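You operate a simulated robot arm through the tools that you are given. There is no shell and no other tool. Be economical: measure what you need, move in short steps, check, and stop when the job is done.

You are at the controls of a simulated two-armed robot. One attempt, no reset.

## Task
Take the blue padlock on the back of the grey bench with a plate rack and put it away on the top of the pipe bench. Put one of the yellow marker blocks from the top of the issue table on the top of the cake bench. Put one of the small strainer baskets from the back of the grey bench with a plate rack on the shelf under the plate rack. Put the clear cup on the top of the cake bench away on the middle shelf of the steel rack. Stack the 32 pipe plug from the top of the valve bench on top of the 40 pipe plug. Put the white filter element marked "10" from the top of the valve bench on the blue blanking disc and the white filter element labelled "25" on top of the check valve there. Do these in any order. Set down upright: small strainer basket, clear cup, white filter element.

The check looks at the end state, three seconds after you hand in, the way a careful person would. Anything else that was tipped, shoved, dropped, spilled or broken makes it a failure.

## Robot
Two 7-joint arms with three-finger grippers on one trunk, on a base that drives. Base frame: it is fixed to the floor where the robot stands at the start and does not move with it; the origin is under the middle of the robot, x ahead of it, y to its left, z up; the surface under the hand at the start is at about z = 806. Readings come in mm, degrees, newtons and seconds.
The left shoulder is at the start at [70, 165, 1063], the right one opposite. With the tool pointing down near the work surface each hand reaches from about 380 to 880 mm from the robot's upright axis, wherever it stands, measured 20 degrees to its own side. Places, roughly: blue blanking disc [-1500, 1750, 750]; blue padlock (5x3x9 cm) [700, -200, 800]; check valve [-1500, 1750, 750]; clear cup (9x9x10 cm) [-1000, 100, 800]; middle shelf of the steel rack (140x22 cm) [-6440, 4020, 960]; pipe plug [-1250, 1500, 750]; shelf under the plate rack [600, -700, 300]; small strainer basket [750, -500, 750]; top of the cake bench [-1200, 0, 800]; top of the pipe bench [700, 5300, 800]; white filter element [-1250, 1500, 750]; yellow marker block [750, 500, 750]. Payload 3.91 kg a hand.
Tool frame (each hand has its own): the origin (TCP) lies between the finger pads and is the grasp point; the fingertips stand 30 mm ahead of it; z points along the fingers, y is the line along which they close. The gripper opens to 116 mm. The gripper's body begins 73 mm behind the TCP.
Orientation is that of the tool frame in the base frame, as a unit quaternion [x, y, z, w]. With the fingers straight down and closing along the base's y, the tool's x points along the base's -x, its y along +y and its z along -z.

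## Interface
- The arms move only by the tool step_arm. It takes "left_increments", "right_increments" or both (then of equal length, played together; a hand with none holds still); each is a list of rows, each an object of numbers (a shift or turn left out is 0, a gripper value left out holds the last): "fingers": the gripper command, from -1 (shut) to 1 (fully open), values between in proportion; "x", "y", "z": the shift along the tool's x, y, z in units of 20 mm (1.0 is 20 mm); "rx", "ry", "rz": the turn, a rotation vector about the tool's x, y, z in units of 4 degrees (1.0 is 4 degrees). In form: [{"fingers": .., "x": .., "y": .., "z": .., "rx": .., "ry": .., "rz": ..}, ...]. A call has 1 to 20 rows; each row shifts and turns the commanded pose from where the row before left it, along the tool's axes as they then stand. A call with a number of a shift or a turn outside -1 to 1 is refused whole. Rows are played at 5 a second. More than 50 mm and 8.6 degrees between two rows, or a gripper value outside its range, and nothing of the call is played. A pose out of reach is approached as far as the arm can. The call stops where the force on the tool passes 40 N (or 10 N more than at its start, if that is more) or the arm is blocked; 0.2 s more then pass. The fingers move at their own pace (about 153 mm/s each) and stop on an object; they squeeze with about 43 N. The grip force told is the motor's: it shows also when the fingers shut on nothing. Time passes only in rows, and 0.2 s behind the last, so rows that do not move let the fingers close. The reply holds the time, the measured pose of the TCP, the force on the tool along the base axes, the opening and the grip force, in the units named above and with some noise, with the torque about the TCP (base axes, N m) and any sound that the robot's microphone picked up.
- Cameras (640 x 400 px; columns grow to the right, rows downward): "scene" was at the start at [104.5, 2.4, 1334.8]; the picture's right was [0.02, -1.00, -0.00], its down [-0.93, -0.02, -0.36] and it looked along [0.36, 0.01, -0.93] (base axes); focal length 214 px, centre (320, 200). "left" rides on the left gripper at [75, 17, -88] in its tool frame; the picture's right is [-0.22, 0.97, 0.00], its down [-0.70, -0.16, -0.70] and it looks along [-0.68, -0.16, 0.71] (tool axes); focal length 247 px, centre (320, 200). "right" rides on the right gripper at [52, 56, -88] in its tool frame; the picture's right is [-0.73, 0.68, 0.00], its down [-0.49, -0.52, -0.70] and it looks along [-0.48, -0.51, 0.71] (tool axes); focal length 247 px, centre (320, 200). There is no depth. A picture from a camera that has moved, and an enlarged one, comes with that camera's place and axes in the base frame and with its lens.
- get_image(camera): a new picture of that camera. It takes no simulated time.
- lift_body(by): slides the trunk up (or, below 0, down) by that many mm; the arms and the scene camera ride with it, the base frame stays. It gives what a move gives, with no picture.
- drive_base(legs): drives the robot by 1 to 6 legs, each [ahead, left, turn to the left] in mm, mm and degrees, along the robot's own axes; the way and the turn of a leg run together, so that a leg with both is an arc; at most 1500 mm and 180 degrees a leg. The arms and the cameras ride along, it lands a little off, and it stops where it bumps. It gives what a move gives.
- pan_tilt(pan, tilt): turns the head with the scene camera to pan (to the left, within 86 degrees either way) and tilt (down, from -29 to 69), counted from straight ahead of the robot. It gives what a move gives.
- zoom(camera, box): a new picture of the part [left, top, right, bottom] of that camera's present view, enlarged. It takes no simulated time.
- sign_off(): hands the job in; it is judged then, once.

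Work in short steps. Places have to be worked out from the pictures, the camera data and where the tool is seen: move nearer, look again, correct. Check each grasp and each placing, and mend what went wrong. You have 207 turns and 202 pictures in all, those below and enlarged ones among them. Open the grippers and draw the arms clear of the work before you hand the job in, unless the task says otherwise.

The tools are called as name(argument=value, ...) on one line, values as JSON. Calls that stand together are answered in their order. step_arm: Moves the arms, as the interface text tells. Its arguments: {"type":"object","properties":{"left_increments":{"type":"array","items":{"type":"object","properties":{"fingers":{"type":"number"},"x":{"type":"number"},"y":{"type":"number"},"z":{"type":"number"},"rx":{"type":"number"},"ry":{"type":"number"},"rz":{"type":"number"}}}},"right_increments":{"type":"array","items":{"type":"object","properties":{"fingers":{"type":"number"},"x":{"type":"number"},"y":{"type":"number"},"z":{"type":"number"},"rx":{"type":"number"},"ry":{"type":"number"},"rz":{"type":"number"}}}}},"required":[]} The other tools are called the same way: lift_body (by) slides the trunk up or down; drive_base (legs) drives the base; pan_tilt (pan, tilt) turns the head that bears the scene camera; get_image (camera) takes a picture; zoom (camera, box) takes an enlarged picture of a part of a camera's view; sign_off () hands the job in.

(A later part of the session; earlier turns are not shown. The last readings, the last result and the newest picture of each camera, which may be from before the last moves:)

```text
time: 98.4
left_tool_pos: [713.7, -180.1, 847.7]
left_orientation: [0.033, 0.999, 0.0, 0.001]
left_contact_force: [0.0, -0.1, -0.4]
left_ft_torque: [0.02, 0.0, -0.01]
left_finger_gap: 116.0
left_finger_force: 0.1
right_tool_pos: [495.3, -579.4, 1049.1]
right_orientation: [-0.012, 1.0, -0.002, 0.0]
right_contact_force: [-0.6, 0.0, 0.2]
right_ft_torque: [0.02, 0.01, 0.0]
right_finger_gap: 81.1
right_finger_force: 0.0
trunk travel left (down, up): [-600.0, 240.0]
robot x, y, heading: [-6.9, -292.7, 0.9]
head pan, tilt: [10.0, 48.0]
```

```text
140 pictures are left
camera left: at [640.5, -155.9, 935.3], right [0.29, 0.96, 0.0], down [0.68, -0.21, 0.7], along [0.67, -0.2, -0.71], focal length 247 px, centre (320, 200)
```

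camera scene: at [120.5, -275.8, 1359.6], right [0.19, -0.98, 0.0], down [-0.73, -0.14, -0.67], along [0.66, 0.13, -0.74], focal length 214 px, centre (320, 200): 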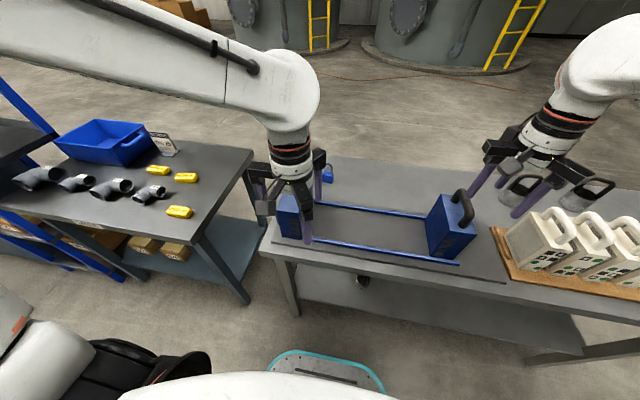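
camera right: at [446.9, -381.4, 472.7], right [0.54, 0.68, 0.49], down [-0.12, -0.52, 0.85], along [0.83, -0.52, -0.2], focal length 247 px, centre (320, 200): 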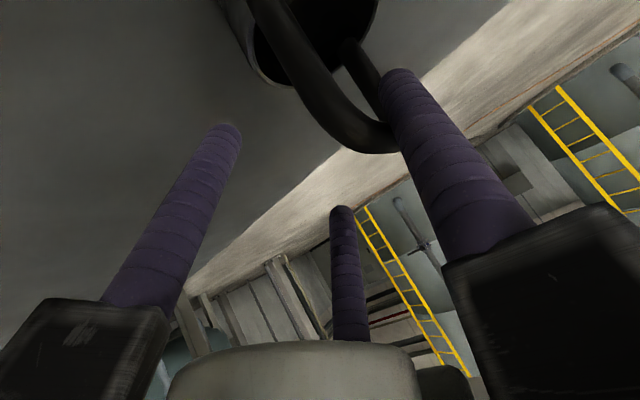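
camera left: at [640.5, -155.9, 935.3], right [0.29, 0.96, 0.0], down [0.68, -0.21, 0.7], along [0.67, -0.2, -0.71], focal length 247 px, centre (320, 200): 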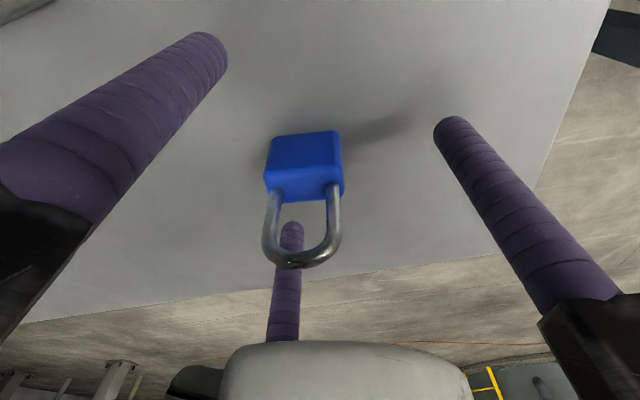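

Padlock sits between the three fingers. Lower 4 mm more, close, and lift a little.

step_arm(left_increments=[{"z": 0.2}, {"fingers": -1}, {}, {}, {}])

step_arm(left_increments=[{"z": -0.5}, {"z": -1}, {"z": -1}, {"z": -1}, {"z": -1}, {"z": -1}, {"z": -1}, {"z": -1}, {"z": -1}])

get_image(camera="left")

get_image(camera="scene")

```text
time: 99.6
left_tool_pos: [714.1, -178.2, 844.1]
left_orientation: [0.035, 0.999, 0.0, 0.001]
left_contact_force: [0.8, -0.6, 0.2]
left_ft_torque: [-0.01, 0.0, -0.02]
left_finger_gap: 28.9
left_finger_force: 43.0
right_tool_pos: [494.8, -579.3, 1048.3]
right_orientation: [-0.011, 1.0, -0.002, 0.0]
right_contact_force: [0.7, 0.4, -0.4]
right_ft_torque: [0.0, -0.02, 0.0]
right_finger_gap: 81.1
right_finger_force: 0.1
trunk travel left (down, up): [-600.0, 240.0]
robot x, y, heading: [-3.4, -293.3, 1.0]
head pan, tilt: [10.0, 48.0]
```

```text
time: 101.6
left_tool_pos: [716.2, -178.4, 1014.1]
left_orientation: [0.034, 0.999, 0.0, 0.001]
left_contact_force: [-0.6, -0.5, -1.0]
left_ft_torque: [-0.03, -0.03, 0.03]
left_finger_gap: 28.8
left_finger_force: 43.4
right_tool_pos: [495.5, -579.7, 1048.9]
right_orientation: [-0.011, 1.0, -0.003, 0.0]
right_contact_force: [0.2, -0.6, -0.7]
right_ft_torque: [0.0, 0.01, -0.02]
right_finger_gap: 81.2
right_finger_force: 0.1
trunk travel left (down, up): [-600.0, 240.0]
robot x, y, heading: [-4.3, -294.1, 1.0]
head pan, tilt: [10.0, 48.0]
```

```text
139 pictures are left
camera left: at [643.4, -155.4, 1102.7], right [0.29, 0.96, 0.0], down [0.68, -0.21, 0.7], along [0.67, -0.2, -0.71], focal length 247 px, centre (320, 200)
```

left: 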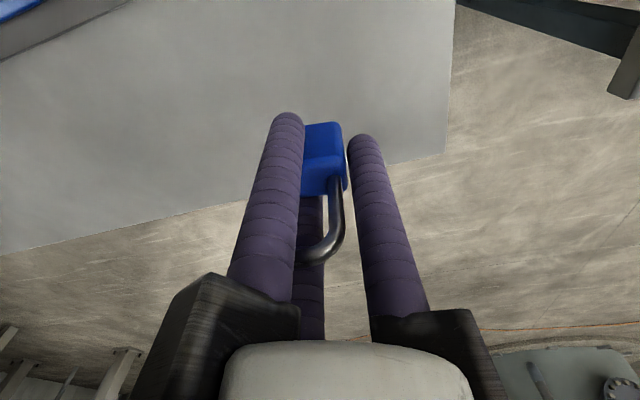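

```text
138 pictures are left
camera scene: at [120.4, -275.8, 1359.5], right [0.19, -0.98, 0.0], down [-0.73, -0.14, -0.67], along [0.66, 0.13, -0.74], focal length 214 px, centre (320, 200)
```

scene: 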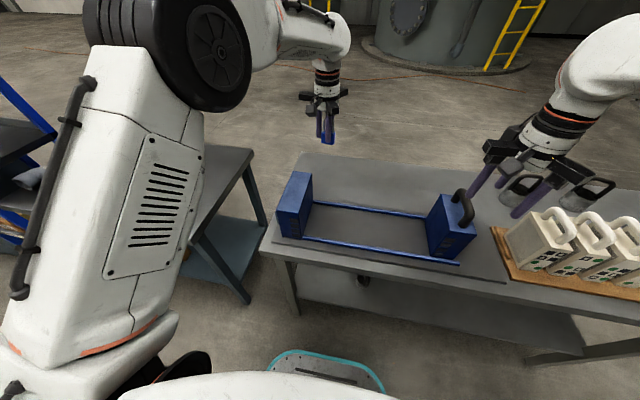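

Padlock is held securely. Next the yellow marker nearest, at about (478,281) on the issue table (z≈785). Raise/retract both hands, then slide the robot left 600 mm.

step_arm(left_increments=[{"z": -1}, {"z": -1}, {"z": -1}, {"x": 1}, {"x": 1}, {"x": 1}, {"x": 1}, {"x": 1}, {"x": 1}, {"x": 1}, {"x": 1}, {"x": 1}, {"x": 1}, {"x": 1}, {"y": 1}, {"y": 1}, {"y": 1}, {"y": 1}], right_increments=[{"z": -1}, {"z": -1}, {"fingers": 1}, {}, {}, {}, {}, {}, {}, {}, {}, {}, {}, {}, {}, {}, {}, {}])

drive_base(legs=[[0, 600, -1]])

pan_tilt(pan=10, tilt=55)

get_image(camera="scene")

get_image(camera="right")

```text
time: 105.4
left_tool_pos: [499.4, -82.6, 1073.6]
left_orientation: [0.034, 0.999, 0.0, 0.0]
left_contact_force: [0.5, 0.6, -0.3]
left_ft_torque: [-0.02, 0.04, -0.01]
left_finger_gap: 28.9
left_finger_force: 43.0
right_tool_pos: [495.6, -580.8, 1090.1]
right_orientation: [-0.011, 1.0, -0.003, 0.0]
right_contact_force: [0.7, -0.5, 0.5]
right_ft_torque: [0.02, 0.03, 0.01]
right_finger_gap: 115.9
right_finger_force: 0.0
trunk travel left (down, up): [-600.0, 240.0]
robot x, y, heading: [-6.5, -289.3, 1.0]
head pan, tilt: [10.0, 48.0]
```

```text
time: 108.9
left_tool_pos: [487.6, 534.6, 1075.0]
left_orientation: [0.034, 0.999, -0.001, 0.0]
left_contact_force: [-0.1, -0.2, -1.0]
left_ft_torque: [0.03, 0.0, 0.0]
left_finger_gap: 28.7
left_finger_force: 42.8
right_tool_pos: [484.4, 33.6, 1089.2]
right_orientation: [-0.011, 1.0, -0.003, 0.0]
right_contact_force: [-0.9, -0.1, -0.5]
right_ft_torque: [0.03, -0.01, 0.02]
right_finger_gap: 115.8
right_finger_force: 0.1
trunk travel left (down, up): [-600.0, 240.0]
robot x, y, heading: [-17.3, 323.9, 1.2]
head pan, tilt: [10.0, 48.0]
```

```text
time: 109.6
left_tool_pos: [486.9, 533.7, 1073.9]
left_orientation: [0.034, 0.999, 0.0, 0.001]
left_contact_force: [0.0, 0.6, -1.6]
left_ft_torque: [-0.03, -0.02, 0.01]
left_finger_gap: 28.8
left_finger_force: 43.2
right_tool_pos: [484.7, 35.6, 1090.1]
right_orientation: [-0.01, 1.0, -0.003, 0.0]
right_contact_force: [0.6, 0.5, 0.2]
right_ft_torque: [0.03, -0.02, -0.06]
right_finger_gap: 116.1
right_finger_force: 0.1
trunk travel left (down, up): [-600.0, 240.0]
robot x, y, heading: [-16.1, 322.2, 1.0]
head pan, tilt: [10.0, 55.0]
```

```text
137 pictures are left
camera scene: at [102.5, 340.1, 1350.3], right [0.19, -0.98, 0.0], down [-0.8, -0.16, -0.57], along [0.56, 0.11, -0.82], focal length 214 px, centre (320, 200)
```

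scene: 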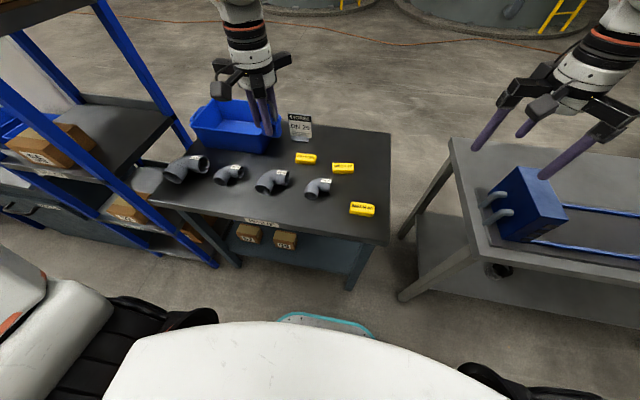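

```text
136 pictures are left
camera right: at [431.2, 89.5, 1176.7], right [0.72, 0.7, 0.0], down [0.5, -0.51, 0.7], along [0.49, -0.51, -0.71], focal length 247 px, centre (320, 200)
```

right: 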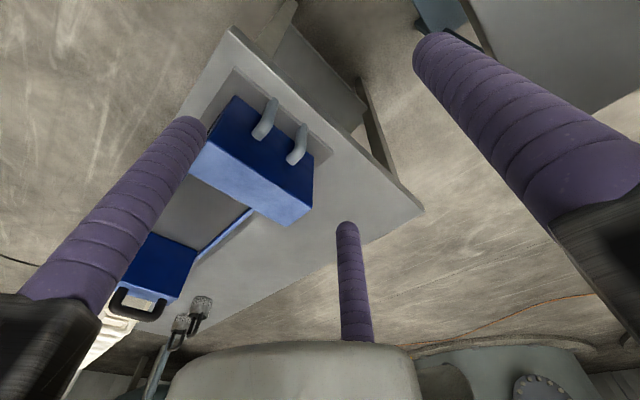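

Marker at ≈(473,281), long axis ~12° off y. Yaw the right hand and move above it at z≈900 for a look.

step_arm(right_increments=[{"rz": 1}, {"rz": 1}, {"rz": 1.0}, {"y": 1, "x": 0.24}, {"y": 1, "x": 0.24}, {"y": 1, "x": 0.24}, {"y": 1, "x": 0.24}, {"y": 1, "x": 0.24}, {"y": 1, "x": 0.24}, {"y": 1, "x": 0.24}, {"y": 1, "x": 0.24}, {"y": 1, "x": 0.24}, {"y": 1, "x": 0.24}, {"y": 1, "x": 0.24}, {"y": 1, "x": 0.24}, {"y": 0.8, "x": 0.24}, {"z": 1}, {"z": 1}, {"z": 1}, {"z": 1}])

step_arm(right_increments=[{"z": 1}, {"z": 1}, {"z": 1}, {"z": 1}, {"z": 1}, {}])

get_image(camera="right")

zoom(camera="scene", box=[280, 120, 440, 240])

```text
time: 113.8
left_tool_pos: [487.4, 532.6, 1072.2]
left_orientation: [0.034, 0.999, 0.0, -0.001]
left_contact_force: [-0.1, 0.8, -1.0]
left_ft_torque: [-0.01, 0.03, 0.03]
left_finger_gap: 28.7
left_finger_force: 42.9
right_tool_pos: [470.6, 297.0, 1006.1]
right_orientation: [0.094, 0.996, -0.002, 0.0]
right_contact_force: [0.2, 0.6, 0.6]
right_ft_torque: [0.01, 0.04, -0.01]
right_finger_gap: 116.0
right_finger_force: 0.0
trunk travel left (down, up): [-600.0, 240.0]
robot x, y, heading: [-12.9, 323.8, 1.2]
head pan, tilt: [10.0, 55.0]
```

```text
time: 115.2
left_tool_pos: [487.7, 533.6, 1073.0]
left_orientation: [0.034, 0.999, 0.001, 0.001]
left_contact_force: [0.1, -0.4, -0.8]
left_ft_torque: [0.01, -0.05, 0.03]
left_finger_gap: 28.3
left_finger_force: 42.6
right_tool_pos: [471.2, 296.9, 906.9]
right_orientation: [0.094, 0.996, -0.002, -0.001]
right_contact_force: [0.2, 0.1, -0.1]
right_ft_torque: [-0.02, 0.02, -0.01]
right_finger_gap: 116.2
right_finger_force: 0.1
trunk travel left (down, up): [-600.0, 240.0]
robot x, y, heading: [-16.9, 326.0, 1.2]
head pan, tilt: [10.0, 55.0]
```

```text
135 pictures are left
camera right: at [430.4, 361.0, 994.7], right [0.85, 0.53, 0.0], down [0.38, -0.6, 0.7], along [0.37, -0.6, -0.71], focal length 247 px, centre (320, 200)
```

right: 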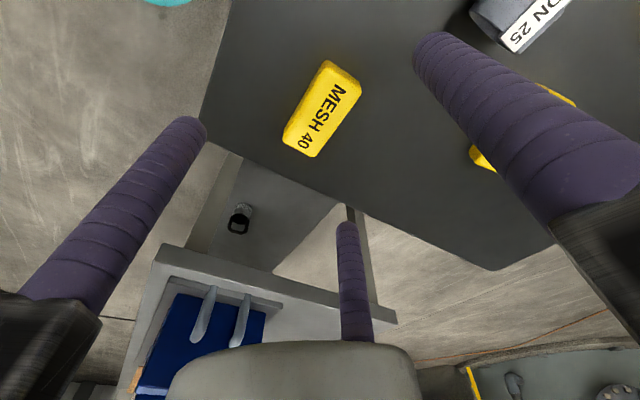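

```text
3.33 times, centred on (360, 180) of scene
camera zoom: at [102.1, 339.9, 1350.3], right [0.19, -0.98, 0.0], down [-0.8, -0.16, -0.57], along [0.56, 0.11, -0.82], focal length 715 px, centre (187, 267)
```

zoom: 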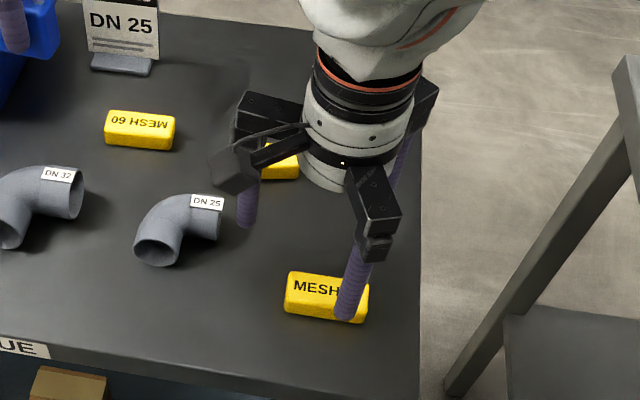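

Block centre ≈(476,287), nearly along y. Trim the yaw, shift slightly and descend to z≈832.

step_arm(right_increments=[{"rz": -1}, {"rz": -1}, {"x": -0.25, "y": 0.4}, {"z": 0.8}, {"z": 0.8}, {"z": 0.8}, {"z": 0.8}, {"z": 0.5}, {}])

get_image(camera="right")

zoom(camera="scene", box=[310, 150, 430, 240])

```text
time: 117.2
left_tool_pos: [488.1, 533.6, 1073.5]
left_orientation: [0.035, 0.999, 0.0, 0.001]
left_contact_force: [0.3, -0.1, -0.5]
left_ft_torque: [0.04, -0.01, 0.02]
left_finger_gap: 28.3
left_finger_force: 42.8
right_tool_pos: [476.9, 304.9, 833.6]
right_orientation: [0.024, 1.0, -0.003, 0.0]
right_contact_force: [-0.4, 0.3, 0.1]
right_ft_torque: [0.03, 0.01, -0.02]
right_finger_gap: 115.8
right_finger_force: 0.0
trunk travel left (down, up): [-600.0, 240.0]
robot x, y, heading: [-17.5, 321.4, 1.2]
head pan, tilt: [10.0, 55.0]
```

```text
133 pictures are left
camera right: at [427.3, 363.3, 921.1], right [0.76, 0.65, 0.0], down [0.46, -0.54, 0.7], along [0.45, -0.54, -0.71], focal length 247 px, centre (320, 200)
```

right: 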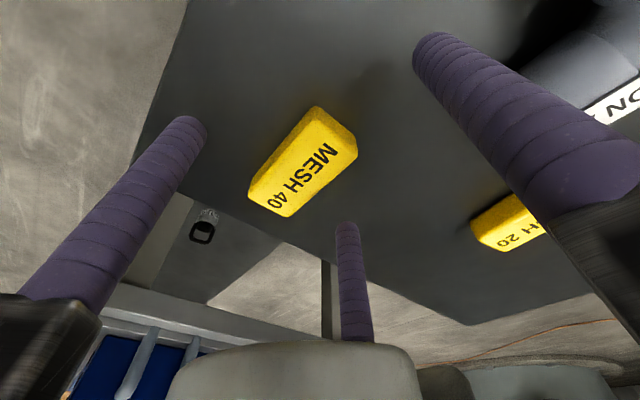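

```text
4.44 times, centred on (370, 195) of scene
camera zoom: at [102.3, 339.9, 1350.3], right [0.19, -0.98, 0.0], down [-0.8, -0.16, -0.57], along [0.56, 0.11, -0.82], focal length 953 px, centre (98, 222)
```

zoom: 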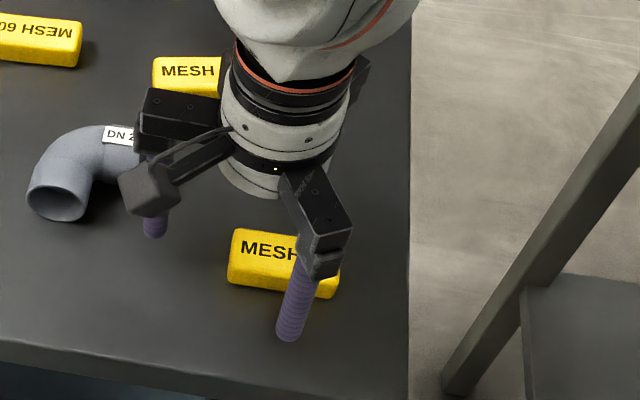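

Block lies between the finger pair. Descend 13 mm, close, and lift.

step_arm(right_increments=[{"z": 0.35}, {"z": 0.3}, {"fingers": -1}, {}, {}, {}])

get_image(camera="right")

```text
time: 118.6
left_tool_pos: [488.0, 533.5, 1074.3]
left_orientation: [0.034, 0.999, 0.0, -0.001]
left_contact_force: [0.0, 0.1, -1.5]
left_ft_torque: [0.0, 0.0, 0.03]
left_finger_gap: 28.7
left_finger_force: 42.5
right_tool_pos: [475.7, 305.9, 821.9]
right_orientation: [0.024, 1.0, -0.002, 0.001]
right_contact_force: [0.3, -0.7, 2.7]
right_ft_torque: [-0.03, -0.01, 0.0]
right_finger_gap: 42.7
right_finger_force: 43.1
trunk travel left (down, up): [-600.0, 240.0]
robot x, y, heading: [-17.0, 324.3, 1.4]
head pan, tilt: [10.0, 55.0]
```

```text
131 pictures are left
camera right: at [425.9, 363.6, 908.6], right [0.76, 0.65, 0.0], down [0.46, -0.54, 0.7], along [0.45, -0.54, -0.71], focal length 247 px, centre (320, 200)
```

right: 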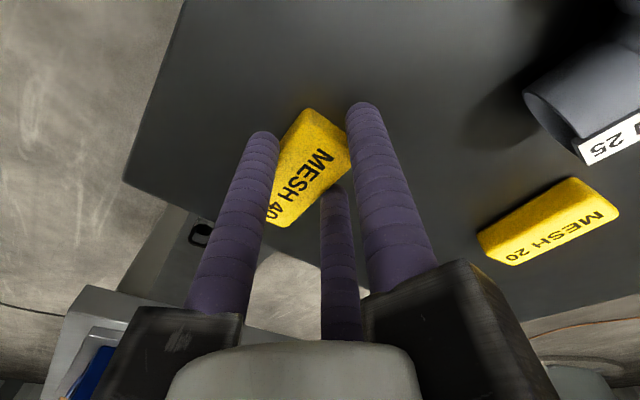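

Marker gripped (gap 43). Lift it, retract both hands, back up 200 mm and turn 180° toward the cake bench.

step_arm(right_increments=[{"z": -0.5}, {"z": -1}, {"z": -1}, {"z": -1}, {"z": -1}, {"z": -1}, {"z": -1}, {"z": -1}, {"z": -1}, {"z": -1}, {"z": -1}, {"z": -1}, {"z": -1, "y": -1}, {"x": 1, "y": -1}, {"x": 1, "y": -1}, {"x": 1, "y": -1}, {"y": -1}, {"y": -1}], left_increments=[{}, {}, {}, {}, {}, {}, {}, {}, {}, {}, {}, {}, {}, {"x": 1}, {"x": 1}, {"x": 1}, {}, {}])

drive_base(legs=[[-200, 0, 0], [0, 0, 180]])

pan_tilt(pan=0, tilt=35)

get_image(camera="scene")

```text
time: 122.4
left_tool_pos: [429.4, 536.8, 1072.9]
left_orientation: [0.034, 0.999, 0.001, 0.001]
left_contact_force: [0.1, 1.4, -1.3]
left_ft_torque: [0.08, 0.0, 0.02]
left_finger_gap: 28.6
left_finger_force: 43.5
right_tool_pos: [409.9, 187.8, 1071.2]
right_orientation: [0.025, 1.0, -0.002, 0.0]
right_contact_force: [-0.7, -0.5, -1.0]
right_ft_torque: [0.02, 0.02, -0.01]
right_finger_gap: 42.6
right_finger_force: 42.8
trunk travel left (down, up): [-600.0, 240.0]
robot x, y, heading: [-12.2, 323.4, 1.2]
head pan, tilt: [10.0, 55.0]
```

```text
time: 131.2
left_tool_pos: [-666.4, 122.3, 1072.6]
left_orientation: [0.999, -0.054, 0.001, 0.0]
left_contact_force: [-0.1, -0.5, -0.5]
left_ft_torque: [-0.02, -0.01, -0.02]
left_finger_gap: 28.7
left_finger_force: 43.2
right_tool_pos: [-634.5, 471.2, 1070.0]
right_orientation: [0.999, -0.044, 0.0, -0.002]
right_contact_force: [0.6, 0.9, -0.5]
right_ft_torque: [0.0, 0.01, -0.01]
right_finger_gap: 42.3
right_finger_force: 42.9
trunk travel left (down, up): [-600.0, 240.0]
robot x, y, heading: [-215.3, 323.2, 178.8]
head pan, tilt: [10.0, 55.0]
```

```text
time: 132.1
left_tool_pos: [-666.5, 123.8, 1072.6]
left_orientation: [0.999, -0.054, -0.001, 0.0]
left_contact_force: [-0.7, 0.4, -1.0]
left_ft_torque: [0.0, 0.0, 0.0]
left_finger_gap: 28.4
left_finger_force: 43.1
right_tool_pos: [-635.2, 470.9, 1071.3]
right_orientation: [0.999, -0.044, 0.0, -0.003]
right_contact_force: [0.7, -0.4, -0.2]
right_ft_torque: [-0.02, -0.04, -0.02]
right_finger_gap: 42.0
right_finger_force: 42.8
trunk travel left (down, up): [-600.0, 240.0]
robot x, y, heading: [-210.0, 319.1, 178.8]
head pan, tilt: [0.0, 35.0]
```

```text
130 pictures are left
camera scene: at [-351.6, 324.3, 1378.4], right [0.02, 1.0, 0.0], down [0.57, -0.01, -0.82], along [-0.82, 0.02, -0.57], focal length 214 px, centre (320, 200)
```

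scene: 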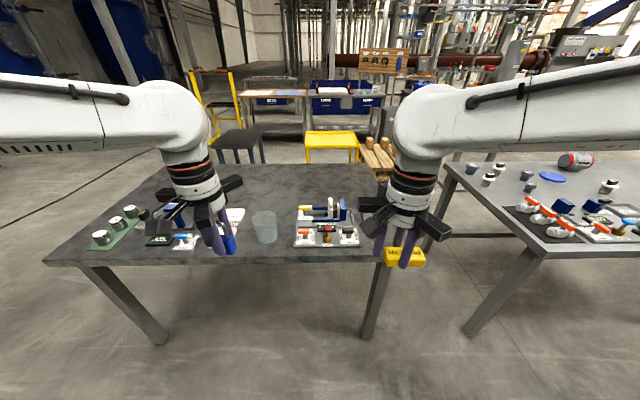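

Zoom on the cake bench to see free space and the cup.

zoom(camera="scene", box=[40, 150, 440, 290])

get_image(camera="left")

get_image(camera="right")

```text
1.60 times, centred on (240, 220) of scene
camera zoom: at [-351.6, 324.3, 1378.4], right [0.02, 1.0, 0.0], down [0.57, -0.01, -0.82], along [-0.82, 0.02, -0.57], focal length 343 px, centre (448, 168)
```

zoom: 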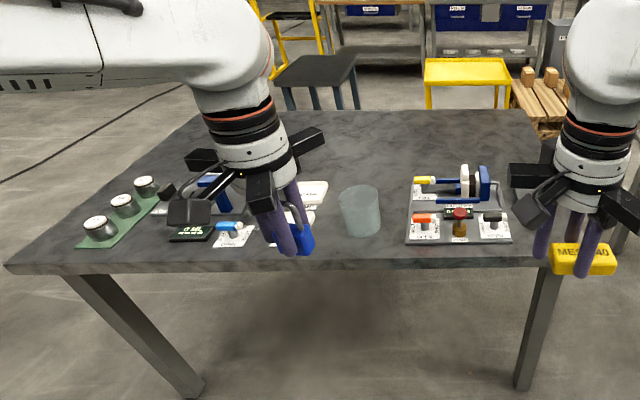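

```text
128 pictures are left
camera left: at [-592.9, 99.2, 1160.5], right [-0.33, -0.94, 0.0], down [-0.67, 0.23, 0.7], along [-0.66, 0.23, -0.71], focal length 247 px, centre (320, 200)
```

left: 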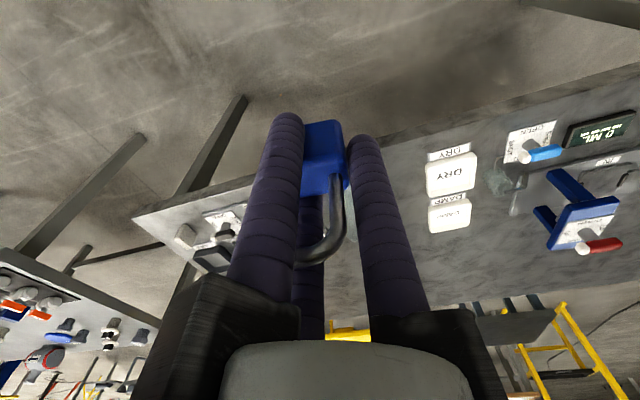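

```text
127 pictures are left
camera right: at [-586.2, 409.1, 1158.5], right [-0.79, -0.61, 0.0], down [-0.44, 0.56, 0.7], along [-0.43, 0.56, -0.71], focal length 247 px, centre (320, 200)
```

right: 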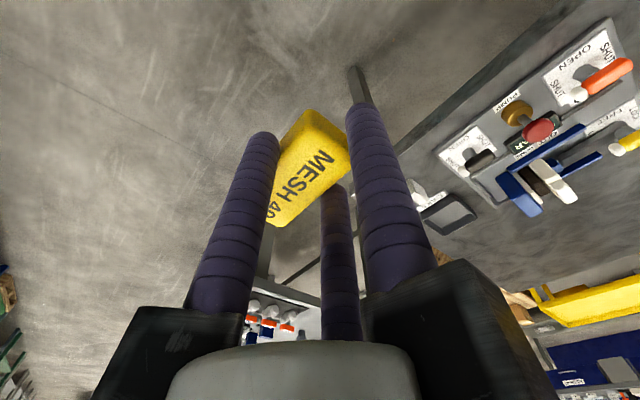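

The rear half of the bench is free. Target for the marker ≈(-1180,230). Move left hand outward, then drive 230 ahead and 139 left.

step_arm(left_increments=[{"y": 1}, {"y": 1}, {"y": 1}, {"y": 1}, {"y": 1}, {"y": 1}, {"y": 1}])

drive_base(legs=[[230, 139, 1.2]])

pan_tilt(pan=-5, tilt=45)

get_image(camera="scene")

```text
time: 133.7
left_tool_pos: [-680.2, -15.3, 1071.9]
left_orientation: [0.999, -0.054, -0.001, 0.0]
left_contact_force: [-0.1, 0.1, -0.5]
left_ft_torque: [0.01, 0.0, 0.02]
left_finger_gap: 28.7
left_finger_force: 43.2
right_tool_pos: [-634.2, 469.9, 1071.0]
right_orientation: [0.999, -0.044, 0.001, -0.003]
right_contact_force: [0.4, -0.3, -0.2]
right_ft_torque: [-0.01, 0.01, 0.0]
right_finger_gap: 42.2
right_finger_force: 43.3
trunk travel left (down, up): [-600.0, 240.0]
robot x, y, heading: [-211.3, 317.6, 178.9]
head pan, tilt: [0.0, 35.0]
```

```text
time: 135.6
left_tool_pos: [-897.1, -161.9, 1072.9]
left_orientation: [0.999, -0.041, -0.001, -0.001]
left_contact_force: [0.2, 0.8, -1.6]
left_ft_torque: [-0.02, -0.04, 0.0]
left_finger_gap: 28.5
left_finger_force: 42.5
right_tool_pos: [-861.1, 325.6, 1070.6]
right_orientation: [1.0, -0.031, 0.0, -0.002]
right_contact_force: [0.1, -0.2, -0.2]
right_ft_torque: [-0.02, 0.03, -0.04]
right_finger_gap: 42.2
right_finger_force: 43.3
trunk travel left (down, up): [-600.0, 240.0]
robot x, y, heading: [-436.2, 183.8, -179.8]
head pan, tilt: [0.0, 35.0]
```

```text
time: 136.3
left_tool_pos: [-895.7, -161.3, 1071.4]
left_orientation: [0.999, -0.042, -0.001, 0.001]
left_contact_force: [0.8, 0.3, -1.3]
left_ft_torque: [0.03, 0.02, -0.05]
left_finger_gap: 28.7
left_finger_force: 42.7
right_tool_pos: [-860.8, 324.8, 1070.1]
right_orientation: [1.0, -0.031, 0.001, -0.002]
right_contact_force: [0.2, 0.0, 0.3]
right_ft_torque: [-0.03, 0.02, -0.02]
right_finger_gap: 42.3
right_finger_force: 42.9
trunk travel left (down, up): [-600.0, 240.0]
robot x, y, heading: [-433.1, 182.8, -179.8]
head pan, tilt: [-5.0, 45.0]
```

```text
126 pictures are left
camera scene: at [-568.2, 192.3, 1363.7], right [0.08, 1.0, 0.0], down [0.7, -0.06, -0.71], along [-0.7, 0.06, -0.71], focal length 214 px, centre (320, 200)
```

scene: 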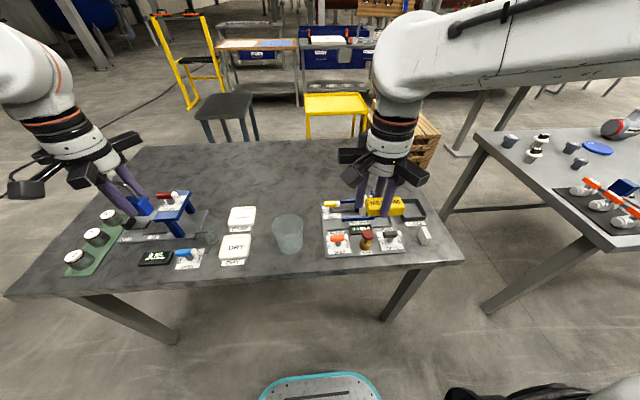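

Free spot behind the cup: (-1180,190). Move the right hand forward and sideways over it at safe height.

step_arm(right_increments=[{"x": -1, "y": 0.53}, {"x": -1, "y": 0.53}, {"x": -1, "y": 0.53}, {"x": -1, "y": 0.53}, {"x": -1, "y": 0.53}, {"x": -1, "y": 0.53}, {"x": -1, "y": 0.53}, {"x": -1, "y": 0.53}, {"x": -1, "y": 0.53}, {"x": -1, "y": 0.53}, {"x": -1, "y": 0.53}, {"x": -1, "y": 0.53}, {"x": -1, "y": 0.53}, {"x": -1, "y": 0.53}, {"x": -1, "y": 0.53}, {"x": -1, "y": 0.53}, {"z": 1}, {"z": 1}, {"z": 1}, {"z": 1}])

get_image(camera="scene")

get_image(camera="right")

```text
time: 140.5
left_tool_pos: [-895.8, -161.8, 1071.2]
left_orientation: [0.999, -0.042, 0.0, 0.001]
left_contact_force: [0.4, -1.3, -0.5]
left_ft_torque: [0.01, -0.03, -0.03]
left_finger_gap: 28.5
left_finger_force: 43.1
right_tool_pos: [-1190.4, 182.8, 987.4]
right_orientation: [0.999, -0.033, 0.0, -0.003]
right_contact_force: [-0.6, 0.3, -0.4]
right_ft_torque: [0.0, 0.0, 0.01]
right_finger_gap: 42.1
right_finger_force: 42.4
right hand out of reach, approached as far as the arm can: row 16
trunk travel left (down, up): [-600.0, 240.0]
robot x, y, heading: [-434.0, 186.5, -179.9]
head pan, tilt: [-5.0, 45.0]
```

```text
125 pictures are left
camera scene: at [-568.2, 192.3, 1363.7], right [0.08, 1.0, 0.0], down [0.7, -0.06, -0.71], along [-0.7, 0.06, -0.71], focal length 214 px, centre (320, 200)
```

scene: 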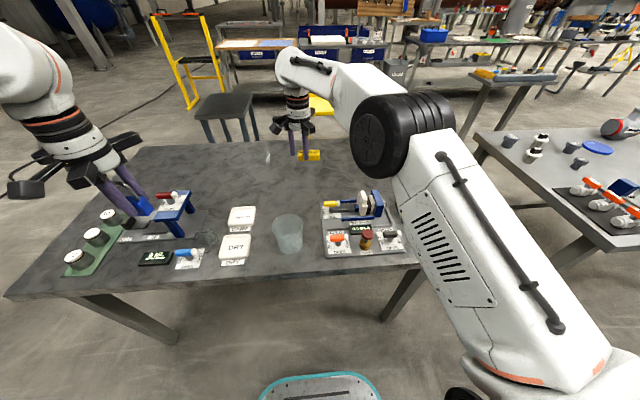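

```text
124 pictures are left
camera right: at [-1141.5, 121.2, 1074.5], right [-0.77, -0.63, 0.0], down [-0.45, 0.55, 0.7], along [-0.44, 0.55, -0.71], focal length 247 px, centre (320, 200)
```

right: 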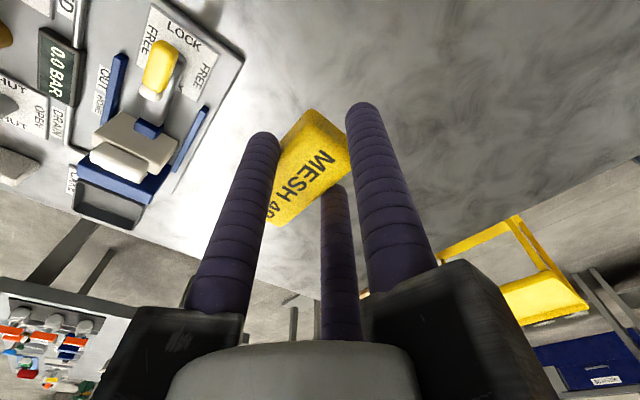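

Spot below is clear. Descend 130 mm then creep to contact.

step_arm(right_increments=[{"z": 1}, {"z": 1}, {"z": 1}, {"z": 1}, {"z": 1}, {"z": 1}, {"z": 0.3}])

step_arm(right_increments=[{"z": 0.2}, {"z": 0.2}, {"z": 0.2}, {"z": 0.2}, {"z": 0.2}, {"z": 0.2}, {"z": 0.2}])

zoom(camera="scene", box=[240, 100, 400, 220])

```text
time: 142.1
left_tool_pos: [-894.9, -161.8, 1072.3]
left_orientation: [0.999, -0.042, -0.001, 0.0]
left_contact_force: [-0.5, -0.4, -0.8]
left_ft_torque: [0.0, 0.0, 0.0]
left_finger_gap: 28.8
left_finger_force: 43.1
right_tool_pos: [-1188.7, 185.1, 861.8]
right_orientation: [0.999, -0.032, 0.001, -0.003]
right_contact_force: [-0.3, 0.4, 0.1]
right_ft_torque: [-0.01, 0.03, -0.03]
right_finger_gap: 42.2
right_finger_force: 43.3
trunk travel left (down, up): [-600.0, 240.0]
robot x, y, heading: [-435.5, 185.5, -179.9]
head pan, tilt: [-5.0, 45.0]
```

```text
time: 143.7
left_tool_pos: [-895.2, -160.9, 1073.0]
left_orientation: [0.999, -0.042, -0.001, 0.0]
left_contact_force: [-0.8, 0.2, -1.9]
left_ft_torque: [-0.02, 0.01, -0.02]
left_finger_gap: 28.5
left_finger_force: 43.3
right_tool_pos: [-1188.0, 184.8, 833.3]
right_orientation: [1.0, -0.031, 0.001, -0.003]
right_contact_force: [0.5, 0.2, -0.3]
right_ft_torque: [-0.02, 0.02, -0.03]
right_finger_gap: 42.1
right_finger_force: 43.1
trunk travel left (down, up): [-600.0, 240.0]
robot x, y, heading: [-432.1, 183.3, -179.8]
head pan, tilt: [-5.0, 45.0]
```

```text
3.33 times, centred on (320, 160) of scene
camera zoom: at [-568.2, 192.3, 1363.7], right [0.08, 1.0, 0.0], down [0.7, -0.06, -0.71], along [-0.7, 0.06, -0.71], focal length 715 px, centre (320, 333)
```

zoom: 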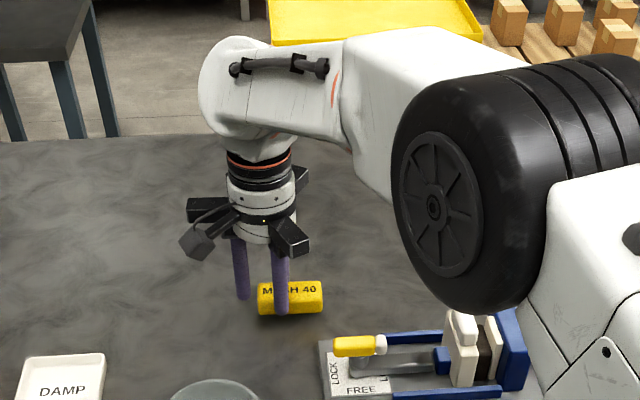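

Nearly there; creep down further.

step_arm(right_increments=[{"z": 0.15}, {"z": 0.15}, {"z": 0.15}, {"z": 0.15}])

```text
time: 144.7
left_tool_pos: [-894.7, -161.0, 1072.0]
left_orientation: [0.999, -0.042, 0.0, 0.0]
left_contact_force: [0.3, 0.0, -0.4]
left_ft_torque: [-0.04, 0.01, 0.01]
left_finger_gap: 28.6
left_finger_force: 43.4
right_tool_pos: [-1187.2, 183.8, 821.6]
right_orientation: [1.0, -0.031, 0.0, -0.002]
right_contact_force: [-0.5, -0.7, 0.1]
right_ft_torque: [-0.01, -0.04, 0.01]
right_finger_gap: 42.2
right_finger_force: 42.9
trunk travel left (down, up): [-600.0, 240.0]
robot x, y, heading: [-432.4, 181.7, -179.5]
head pan, tilt: [-5.0, 45.0]
```

step_arm(right_increments=[{"z": 0.15}, {"z": 0.15}, {"z": 0.15}, {"z": 0.15}, {"z": 0.15}])

zoom(camera="scene", box=[280, 150, 350, 200])

```text
time: 145.7
left_tool_pos: [-894.3, -160.1, 1073.0]
left_orientation: [0.999, -0.042, -0.001, 0.0]
left_contact_force: [-1.2, 0.0, -1.2]
left_ft_torque: [-0.01, -0.07, 0.02]
left_finger_gap: 28.7
left_finger_force: 43.3
right_tool_pos: [-1191.7, 183.2, 820.0]
right_orientation: [0.999, -0.032, -0.008, -0.002]
right_contact_force: [4.2, 1.3, 21.7]
right_ft_torque: [0.46, -0.34, -0.05]
right_finger_gap: 42.1
right_finger_force: 43.4
trunk travel left (down, up): [-600.0, 240.0]
robot x, y, heading: [-434.3, 184.1, -179.9]
head pan, tilt: [-5.0, 45.0]
stopped in row 4 (right hand): the force on the tool passed its limit at 42 N (the readings are from after the stop); the commanded pose is now the measured one
```

```text
8.00 times, centred on (315, 175) of scene
camera zoom: at [-566.4, 192.3, 1363.7], right [0.08, 1.0, 0.0], down [0.7, -0.06, -0.71], along [-0.71, 0.06, -0.71], focal length 1716 px, centre (360, 400)
```

zoom: 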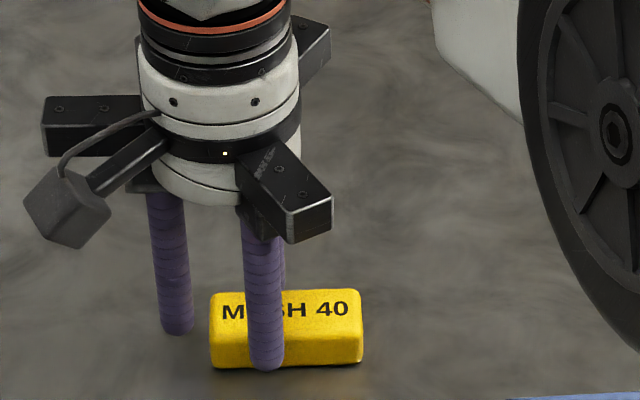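

On the bench. Open and lift off.

step_arm(right_increments=[{"fingers": -0.1}, {"fingers": 0.4}, {"fingers": 1}, {}, {"z": -0.5}, {"z": -1}, {"z": -1}, {"z": -1}, {"z": -1}, {"z": -1}, {"z": -1}, {"z": -1}, {"z": -1}, {"z": -1}, {"z": -1}])

get_image(camera="scene")

```text
time: 148.9
left_tool_pos: [-895.7, -161.2, 1072.3]
left_orientation: [0.999, -0.042, 0.0, 0.0]
left_contact_force: [-0.2, -0.8, 0.2]
left_ft_torque: [0.0, -0.03, 0.03]
left_finger_gap: 28.6
left_finger_force: 42.7
right_tool_pos: [-1188.3, 184.5, 1026.1]
right_orientation: [0.999, -0.032, -0.004, -0.001]
right_contact_force: [0.9, 0.4, 0.8]
right_ft_torque: [-0.02, -0.02, -0.03]
right_finger_gap: 116.2
right_finger_force: 0.1
trunk travel left (down, up): [-600.0, 240.0]
robot x, y, heading: [-431.2, 184.4, -179.6]
head pan, tilt: [-5.0, 45.0]
```

```text
121 pictures are left
camera scene: at [-567.8, 192.4, 1363.7], right [0.08, 1.0, 0.0], down [0.7, -0.06, -0.71], along [-0.7, 0.06, -0.71], focal length 214 px, centre (320, 200)
```

scene: 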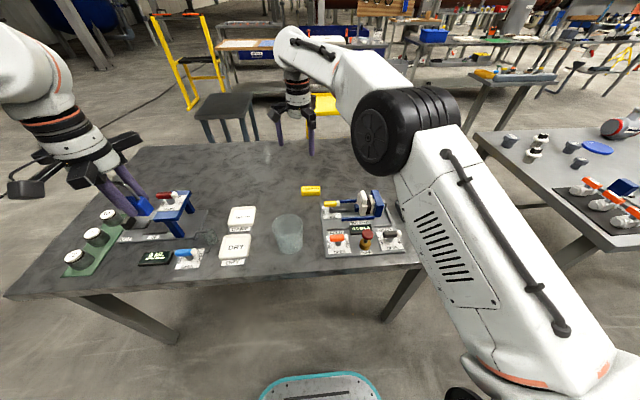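

Marker is placed cleanly. Before choosing the cup grip, pan toward the steel rack to see its shelf clearance.

pan_tilt(pan=-33, tilt=8)

zoom(camera="scene", box=[220, 140, 420, 265])

```text
time: 149.9
left_tool_pos: [-895.9, -160.5, 1073.4]
left_orientation: [0.999, -0.041, 0.0, -0.001]
left_contact_force: [0.0, -0.1, -0.9]
left_ft_torque: [0.0, 0.0, 0.0]
left_finger_gap: 28.1
left_finger_force: 42.8
right_tool_pos: [-1187.7, 184.2, 1026.4]
right_orientation: [0.999, -0.032, -0.004, -0.002]
right_contact_force: [-0.3, -0.2, 0.1]
right_ft_torque: [0.03, 0.0, 0.01]
right_finger_gap: 115.9
right_finger_force: 0.0
trunk travel left (down, up): [-600.0, 240.0]
robot x, y, heading: [-433.2, 185.2, -179.8]
head pan, tilt: [-33.0, 8.0]
```

```text
3.20 times, centred on (320, 202) of scene
camera zoom: at [-564.9, 235.7, 1421.8], right [0.54, 0.84, 0.0], down [0.12, -0.08, -0.99], along [-0.83, 0.54, -0.14], focal length 686 px, centre (320, 192)
```

zoom: 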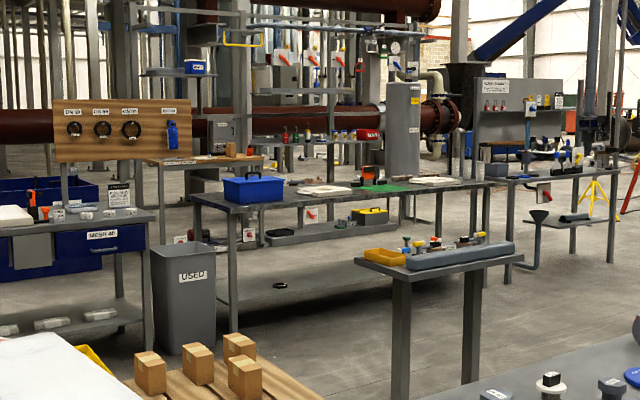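

The rack seems to have ample clearance above its middle shelf, so grip the cup from above. Move the right hand over the cup and look.

step_arm(right_increments=[{"x": 1}, {"x": 1}, {"x": 1}, {"x": 1}, {"x": 1}, {"x": 1}, {"x": 1}, {"x": 1}, {"x": 1}, {"x": 1, "y": 1}, {"x": 1, "y": 1}, {}])

pan_tilt(pan=0, tilt=50)

get_image(camera="right")

zoom(camera="scene", box=[200, 120, 440, 270])

```text
time: 152.5
left_tool_pos: [-896.1, -160.1, 1072.0]
left_orientation: [0.999, -0.042, -0.001, 0.0]
left_contact_force: [-0.4, 0.9, -1.3]
left_ft_torque: [-0.03, -0.04, 0.04]
left_finger_gap: 28.8
left_finger_force: 43.0
right_tool_pos: [-973.0, 129.6, 1025.5]
right_orientation: [0.999, -0.032, -0.004, -0.002]
right_contact_force: [-0.8, -0.9, -0.5]
right_ft_torque: [-0.02, -0.02, 0.0]
right_finger_gap: 116.1
right_finger_force: 0.0
trunk travel left (down, up): [-600.0, 240.0]
robot x, y, heading: [-438.1, 187.1, -179.6]
head pan, tilt: [-33.0, 8.0]
```

```text
time: 153.6
left_tool_pos: [-895.3, -161.6, 1072.1]
left_orientation: [0.999, -0.042, -0.001, 0.0]
left_contact_force: [0.4, 0.3, -1.4]
left_ft_torque: [-0.02, -0.04, 0.01]
left_finger_gap: 28.8
left_finger_force: 42.8
right_tool_pos: [-972.5, 127.6, 1024.9]
right_orientation: [0.999, -0.033, -0.005, -0.002]
right_contact_force: [-0.4, -1.2, -0.1]
right_ft_torque: [-0.05, -0.02, 0.0]
right_finger_gap: 115.9
right_finger_force: 0.1
trunk travel left (down, up): [-600.0, 240.0]
robot x, y, heading: [-436.6, 184.2, -179.8]
head pan, tilt: [0.0, 50.0]
```

```text
119 pictures are left
camera right: at [-922.6, 67.3, 1112.7], right [-0.77, -0.63, 0.0], down [-0.45, 0.55, 0.71], along [-0.45, 0.54, -0.71], focal length 247 px, centre (320, 200)
```

right: 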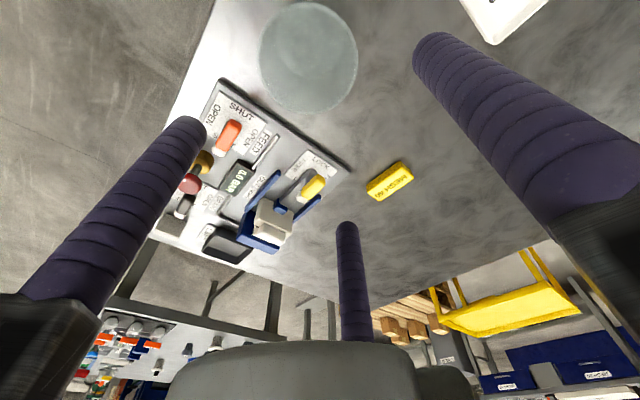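

```text
2.67 times, centred on (320, 195) of scene
camera zoom: at [-564.0, 185.4, 1356.8], right [0.0, 1.0, 0.0], down [0.77, 0.0, -0.64], along [-0.64, 0.0, -0.77], focal length 572 px, centre (320, 213)
```

zoom: 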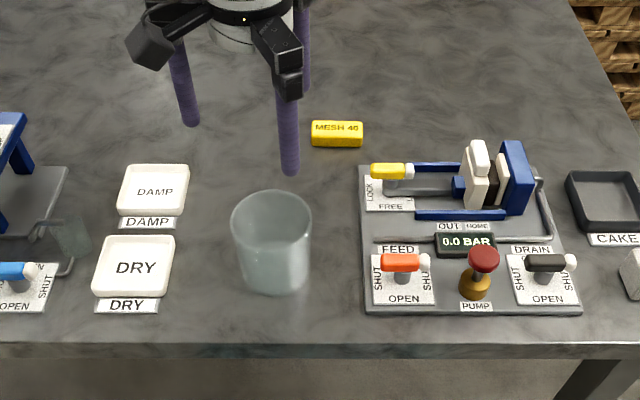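

Cup centre ≈(-950,129). Shift and descend to just above its rim to verify centring.

step_arm(right_increments=[{"x": 1}, {"x": 0.1}, {"z": 1}, {"z": 1}, {"z": 1}, {"z": 1}, {"z": 0.5}, {}])

get_image(camera="right")

zoom(camera="scene", box=[220, 120, 380, 240])

get_image(camera="left")

```text
time: 155.4
left_tool_pos: [-896.7, -160.9, 1072.4]
left_orientation: [0.999, -0.042, -0.001, -0.001]
left_contact_force: [0.3, 0.2, -1.8]
left_ft_torque: [0.0, 0.01, 0.01]
left_finger_gap: 28.7
left_finger_force: 42.5
right_tool_pos: [-951.8, 127.6, 934.7]
right_orientation: [0.999, -0.032, -0.004, -0.001]
right_contact_force: [1.0, -0.2, 1.0]
right_ft_torque: [0.03, -0.01, 0.03]
right_finger_gap: 116.1
right_finger_force: 0.1
trunk travel left (down, up): [-600.0, 240.0]
robot x, y, heading: [-435.4, 184.1, -179.9]
head pan, tilt: [0.0, 50.0]
```

```text
117 pictures are left
camera right: at [-901.3, 66.7, 1020.9], right [-0.77, -0.63, 0.0], down [-0.45, 0.55, 0.71], along [-0.45, 0.54, -0.71], focal length 247 px, centre (320, 200)
```

right: 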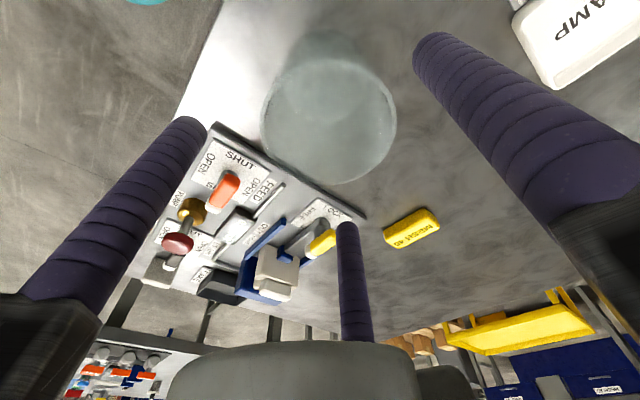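

```text
3.33 times, centred on (300, 180) of scene
camera zoom: at [-563.9, 185.3, 1356.8], right [0.0, 1.0, 0.0], down [0.77, 0.0, -0.64], along [-0.64, 0.0, -0.77], focal length 715 px, centre (387, 267)
```

zoom: 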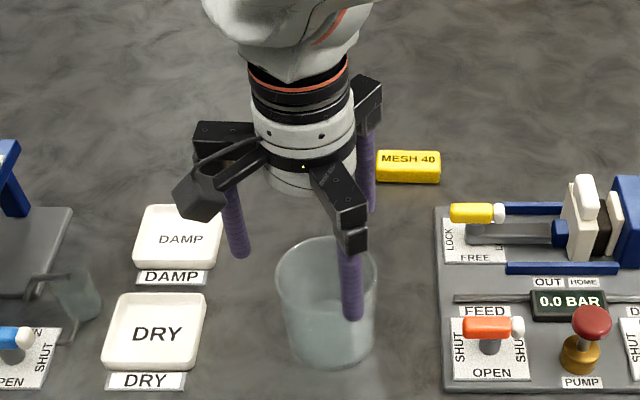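

```text
115 pictures are left
camera left: at [-822.1, -182.8, 1160.4], right [-0.3, -0.95, 0.0], down [-0.68, 0.22, 0.7], along [-0.67, 0.21, -0.71], focal length 247 px, centre (320, 200)
```

left: 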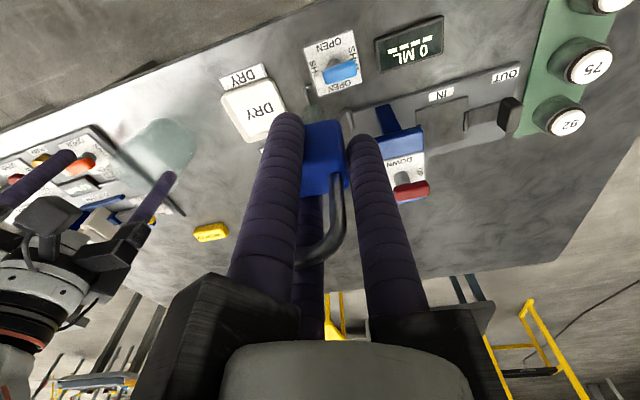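

Views agree the cup is centred within a few mm of the hand axis (≈(-951,127)). Descend 82 mm gently.

step_arm(right_increments=[{"z": 0.5}, {"z": 0.5}, {"z": 0.5}, {"z": 0.5}, {"z": 0.5}, {"z": 0.5}])

zoom(camera="scene", box=[220, 120, 380, 240])

get_image(camera="right")

```text
time: 157.0
left_tool_pos: [-896.0, -160.2, 1072.9]
left_orientation: [0.999, -0.042, 0.0, 0.0]
left_contact_force: [1.0, -1.2, -1.8]
left_ft_torque: [0.03, -0.02, -0.01]
left_finger_gap: 28.5
left_finger_force: 43.2
right_tool_pos: [-960.5, 126.7, 899.1]
right_orientation: [0.999, -0.04, -0.018, 0.022]
right_contact_force: [0.7, 0.1, 0.3]
right_ft_torque: [0.0, 0.0, 0.0]
right_finger_gap: 115.7
right_finger_force: 0.1
trunk travel left (down, up): [-600.0, 240.0]
robot x, y, heading: [-433.8, 185.1, -179.9]
head pan, tilt: [0.0, 50.0]
stopped in row 6 (right hand): the arm was blocked; the commanded pose is now the measured one
```

```text
3.33 times, centred on (300, 180) of scene
camera zoom: at [-563.8, 185.6, 1356.8], right [0.0, 1.0, 0.0], down [0.77, 0.0, -0.64], along [-0.64, 0.0, -0.77], focal length 715 px, centre (387, 267)
```

zoom: 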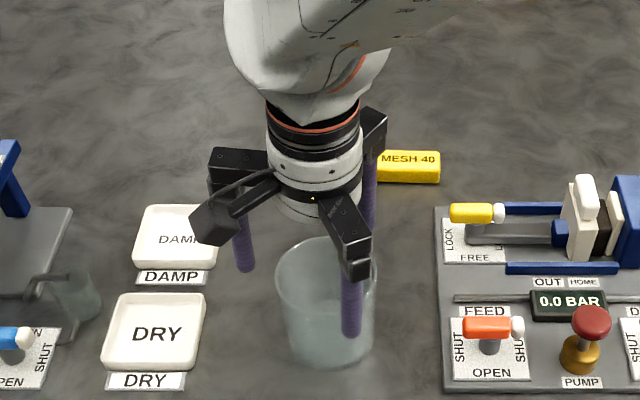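

```text
113 pictures are left
camera right: at [-909.5, 69.0, 988.0], right [-0.78, -0.62, 0.05], down [-0.42, 0.59, 0.69], along [-0.46, 0.52, -0.72], focal length 247 px, centre (320, 200)
```

right: 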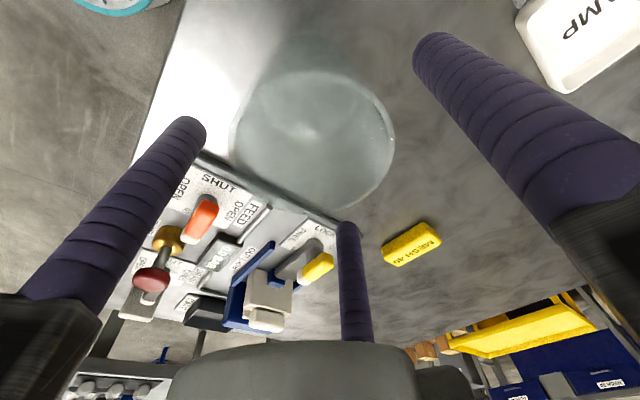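

The arm itself got blocked (no tool force). Look at the whole scene to find out where.

pan_tilt(pan=-35, tilt=55)

get_image(camera="scene")

```text
time: 158.0
left_tool_pos: [-896.2, -159.6, 1071.9]
left_orientation: [0.999, -0.041, -0.001, 0.0]
left_contact_force: [-0.6, 0.7, -0.1]
left_ft_torque: [0.0, -0.02, 0.0]
left_finger_gap: 28.8
left_finger_force: 42.7
right_tool_pos: [-960.5, 126.3, 898.5]
right_orientation: [0.999, -0.04, -0.017, 0.021]
right_contact_force: [0.3, 0.1, -0.3]
right_ft_torque: [0.0, 0.0, -0.01]
right_finger_gap: 116.1
right_finger_force: 0.0
trunk travel left (down, up): [-600.0, 240.0]
robot x, y, heading: [-436.4, 186.0, -179.8]
head pan, tilt: [-35.0, 55.0]
```

```text
112 pictures are left
camera scene: at [-546.1, 226.7, 1350.3], right [0.57, 0.82, 0.0], down [0.67, -0.47, -0.57], along [-0.47, 0.33, -0.82], focal length 214 px, centre (320, 200)
```

scene: 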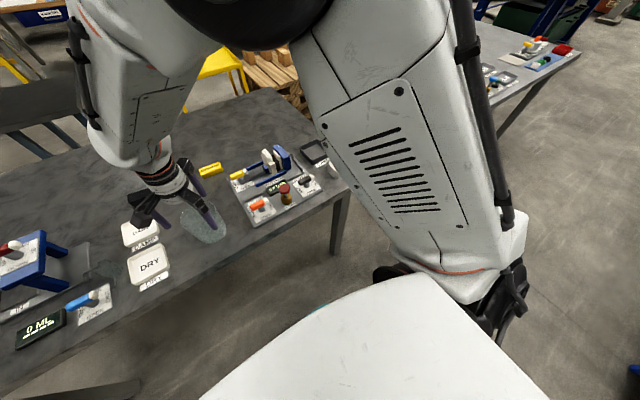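

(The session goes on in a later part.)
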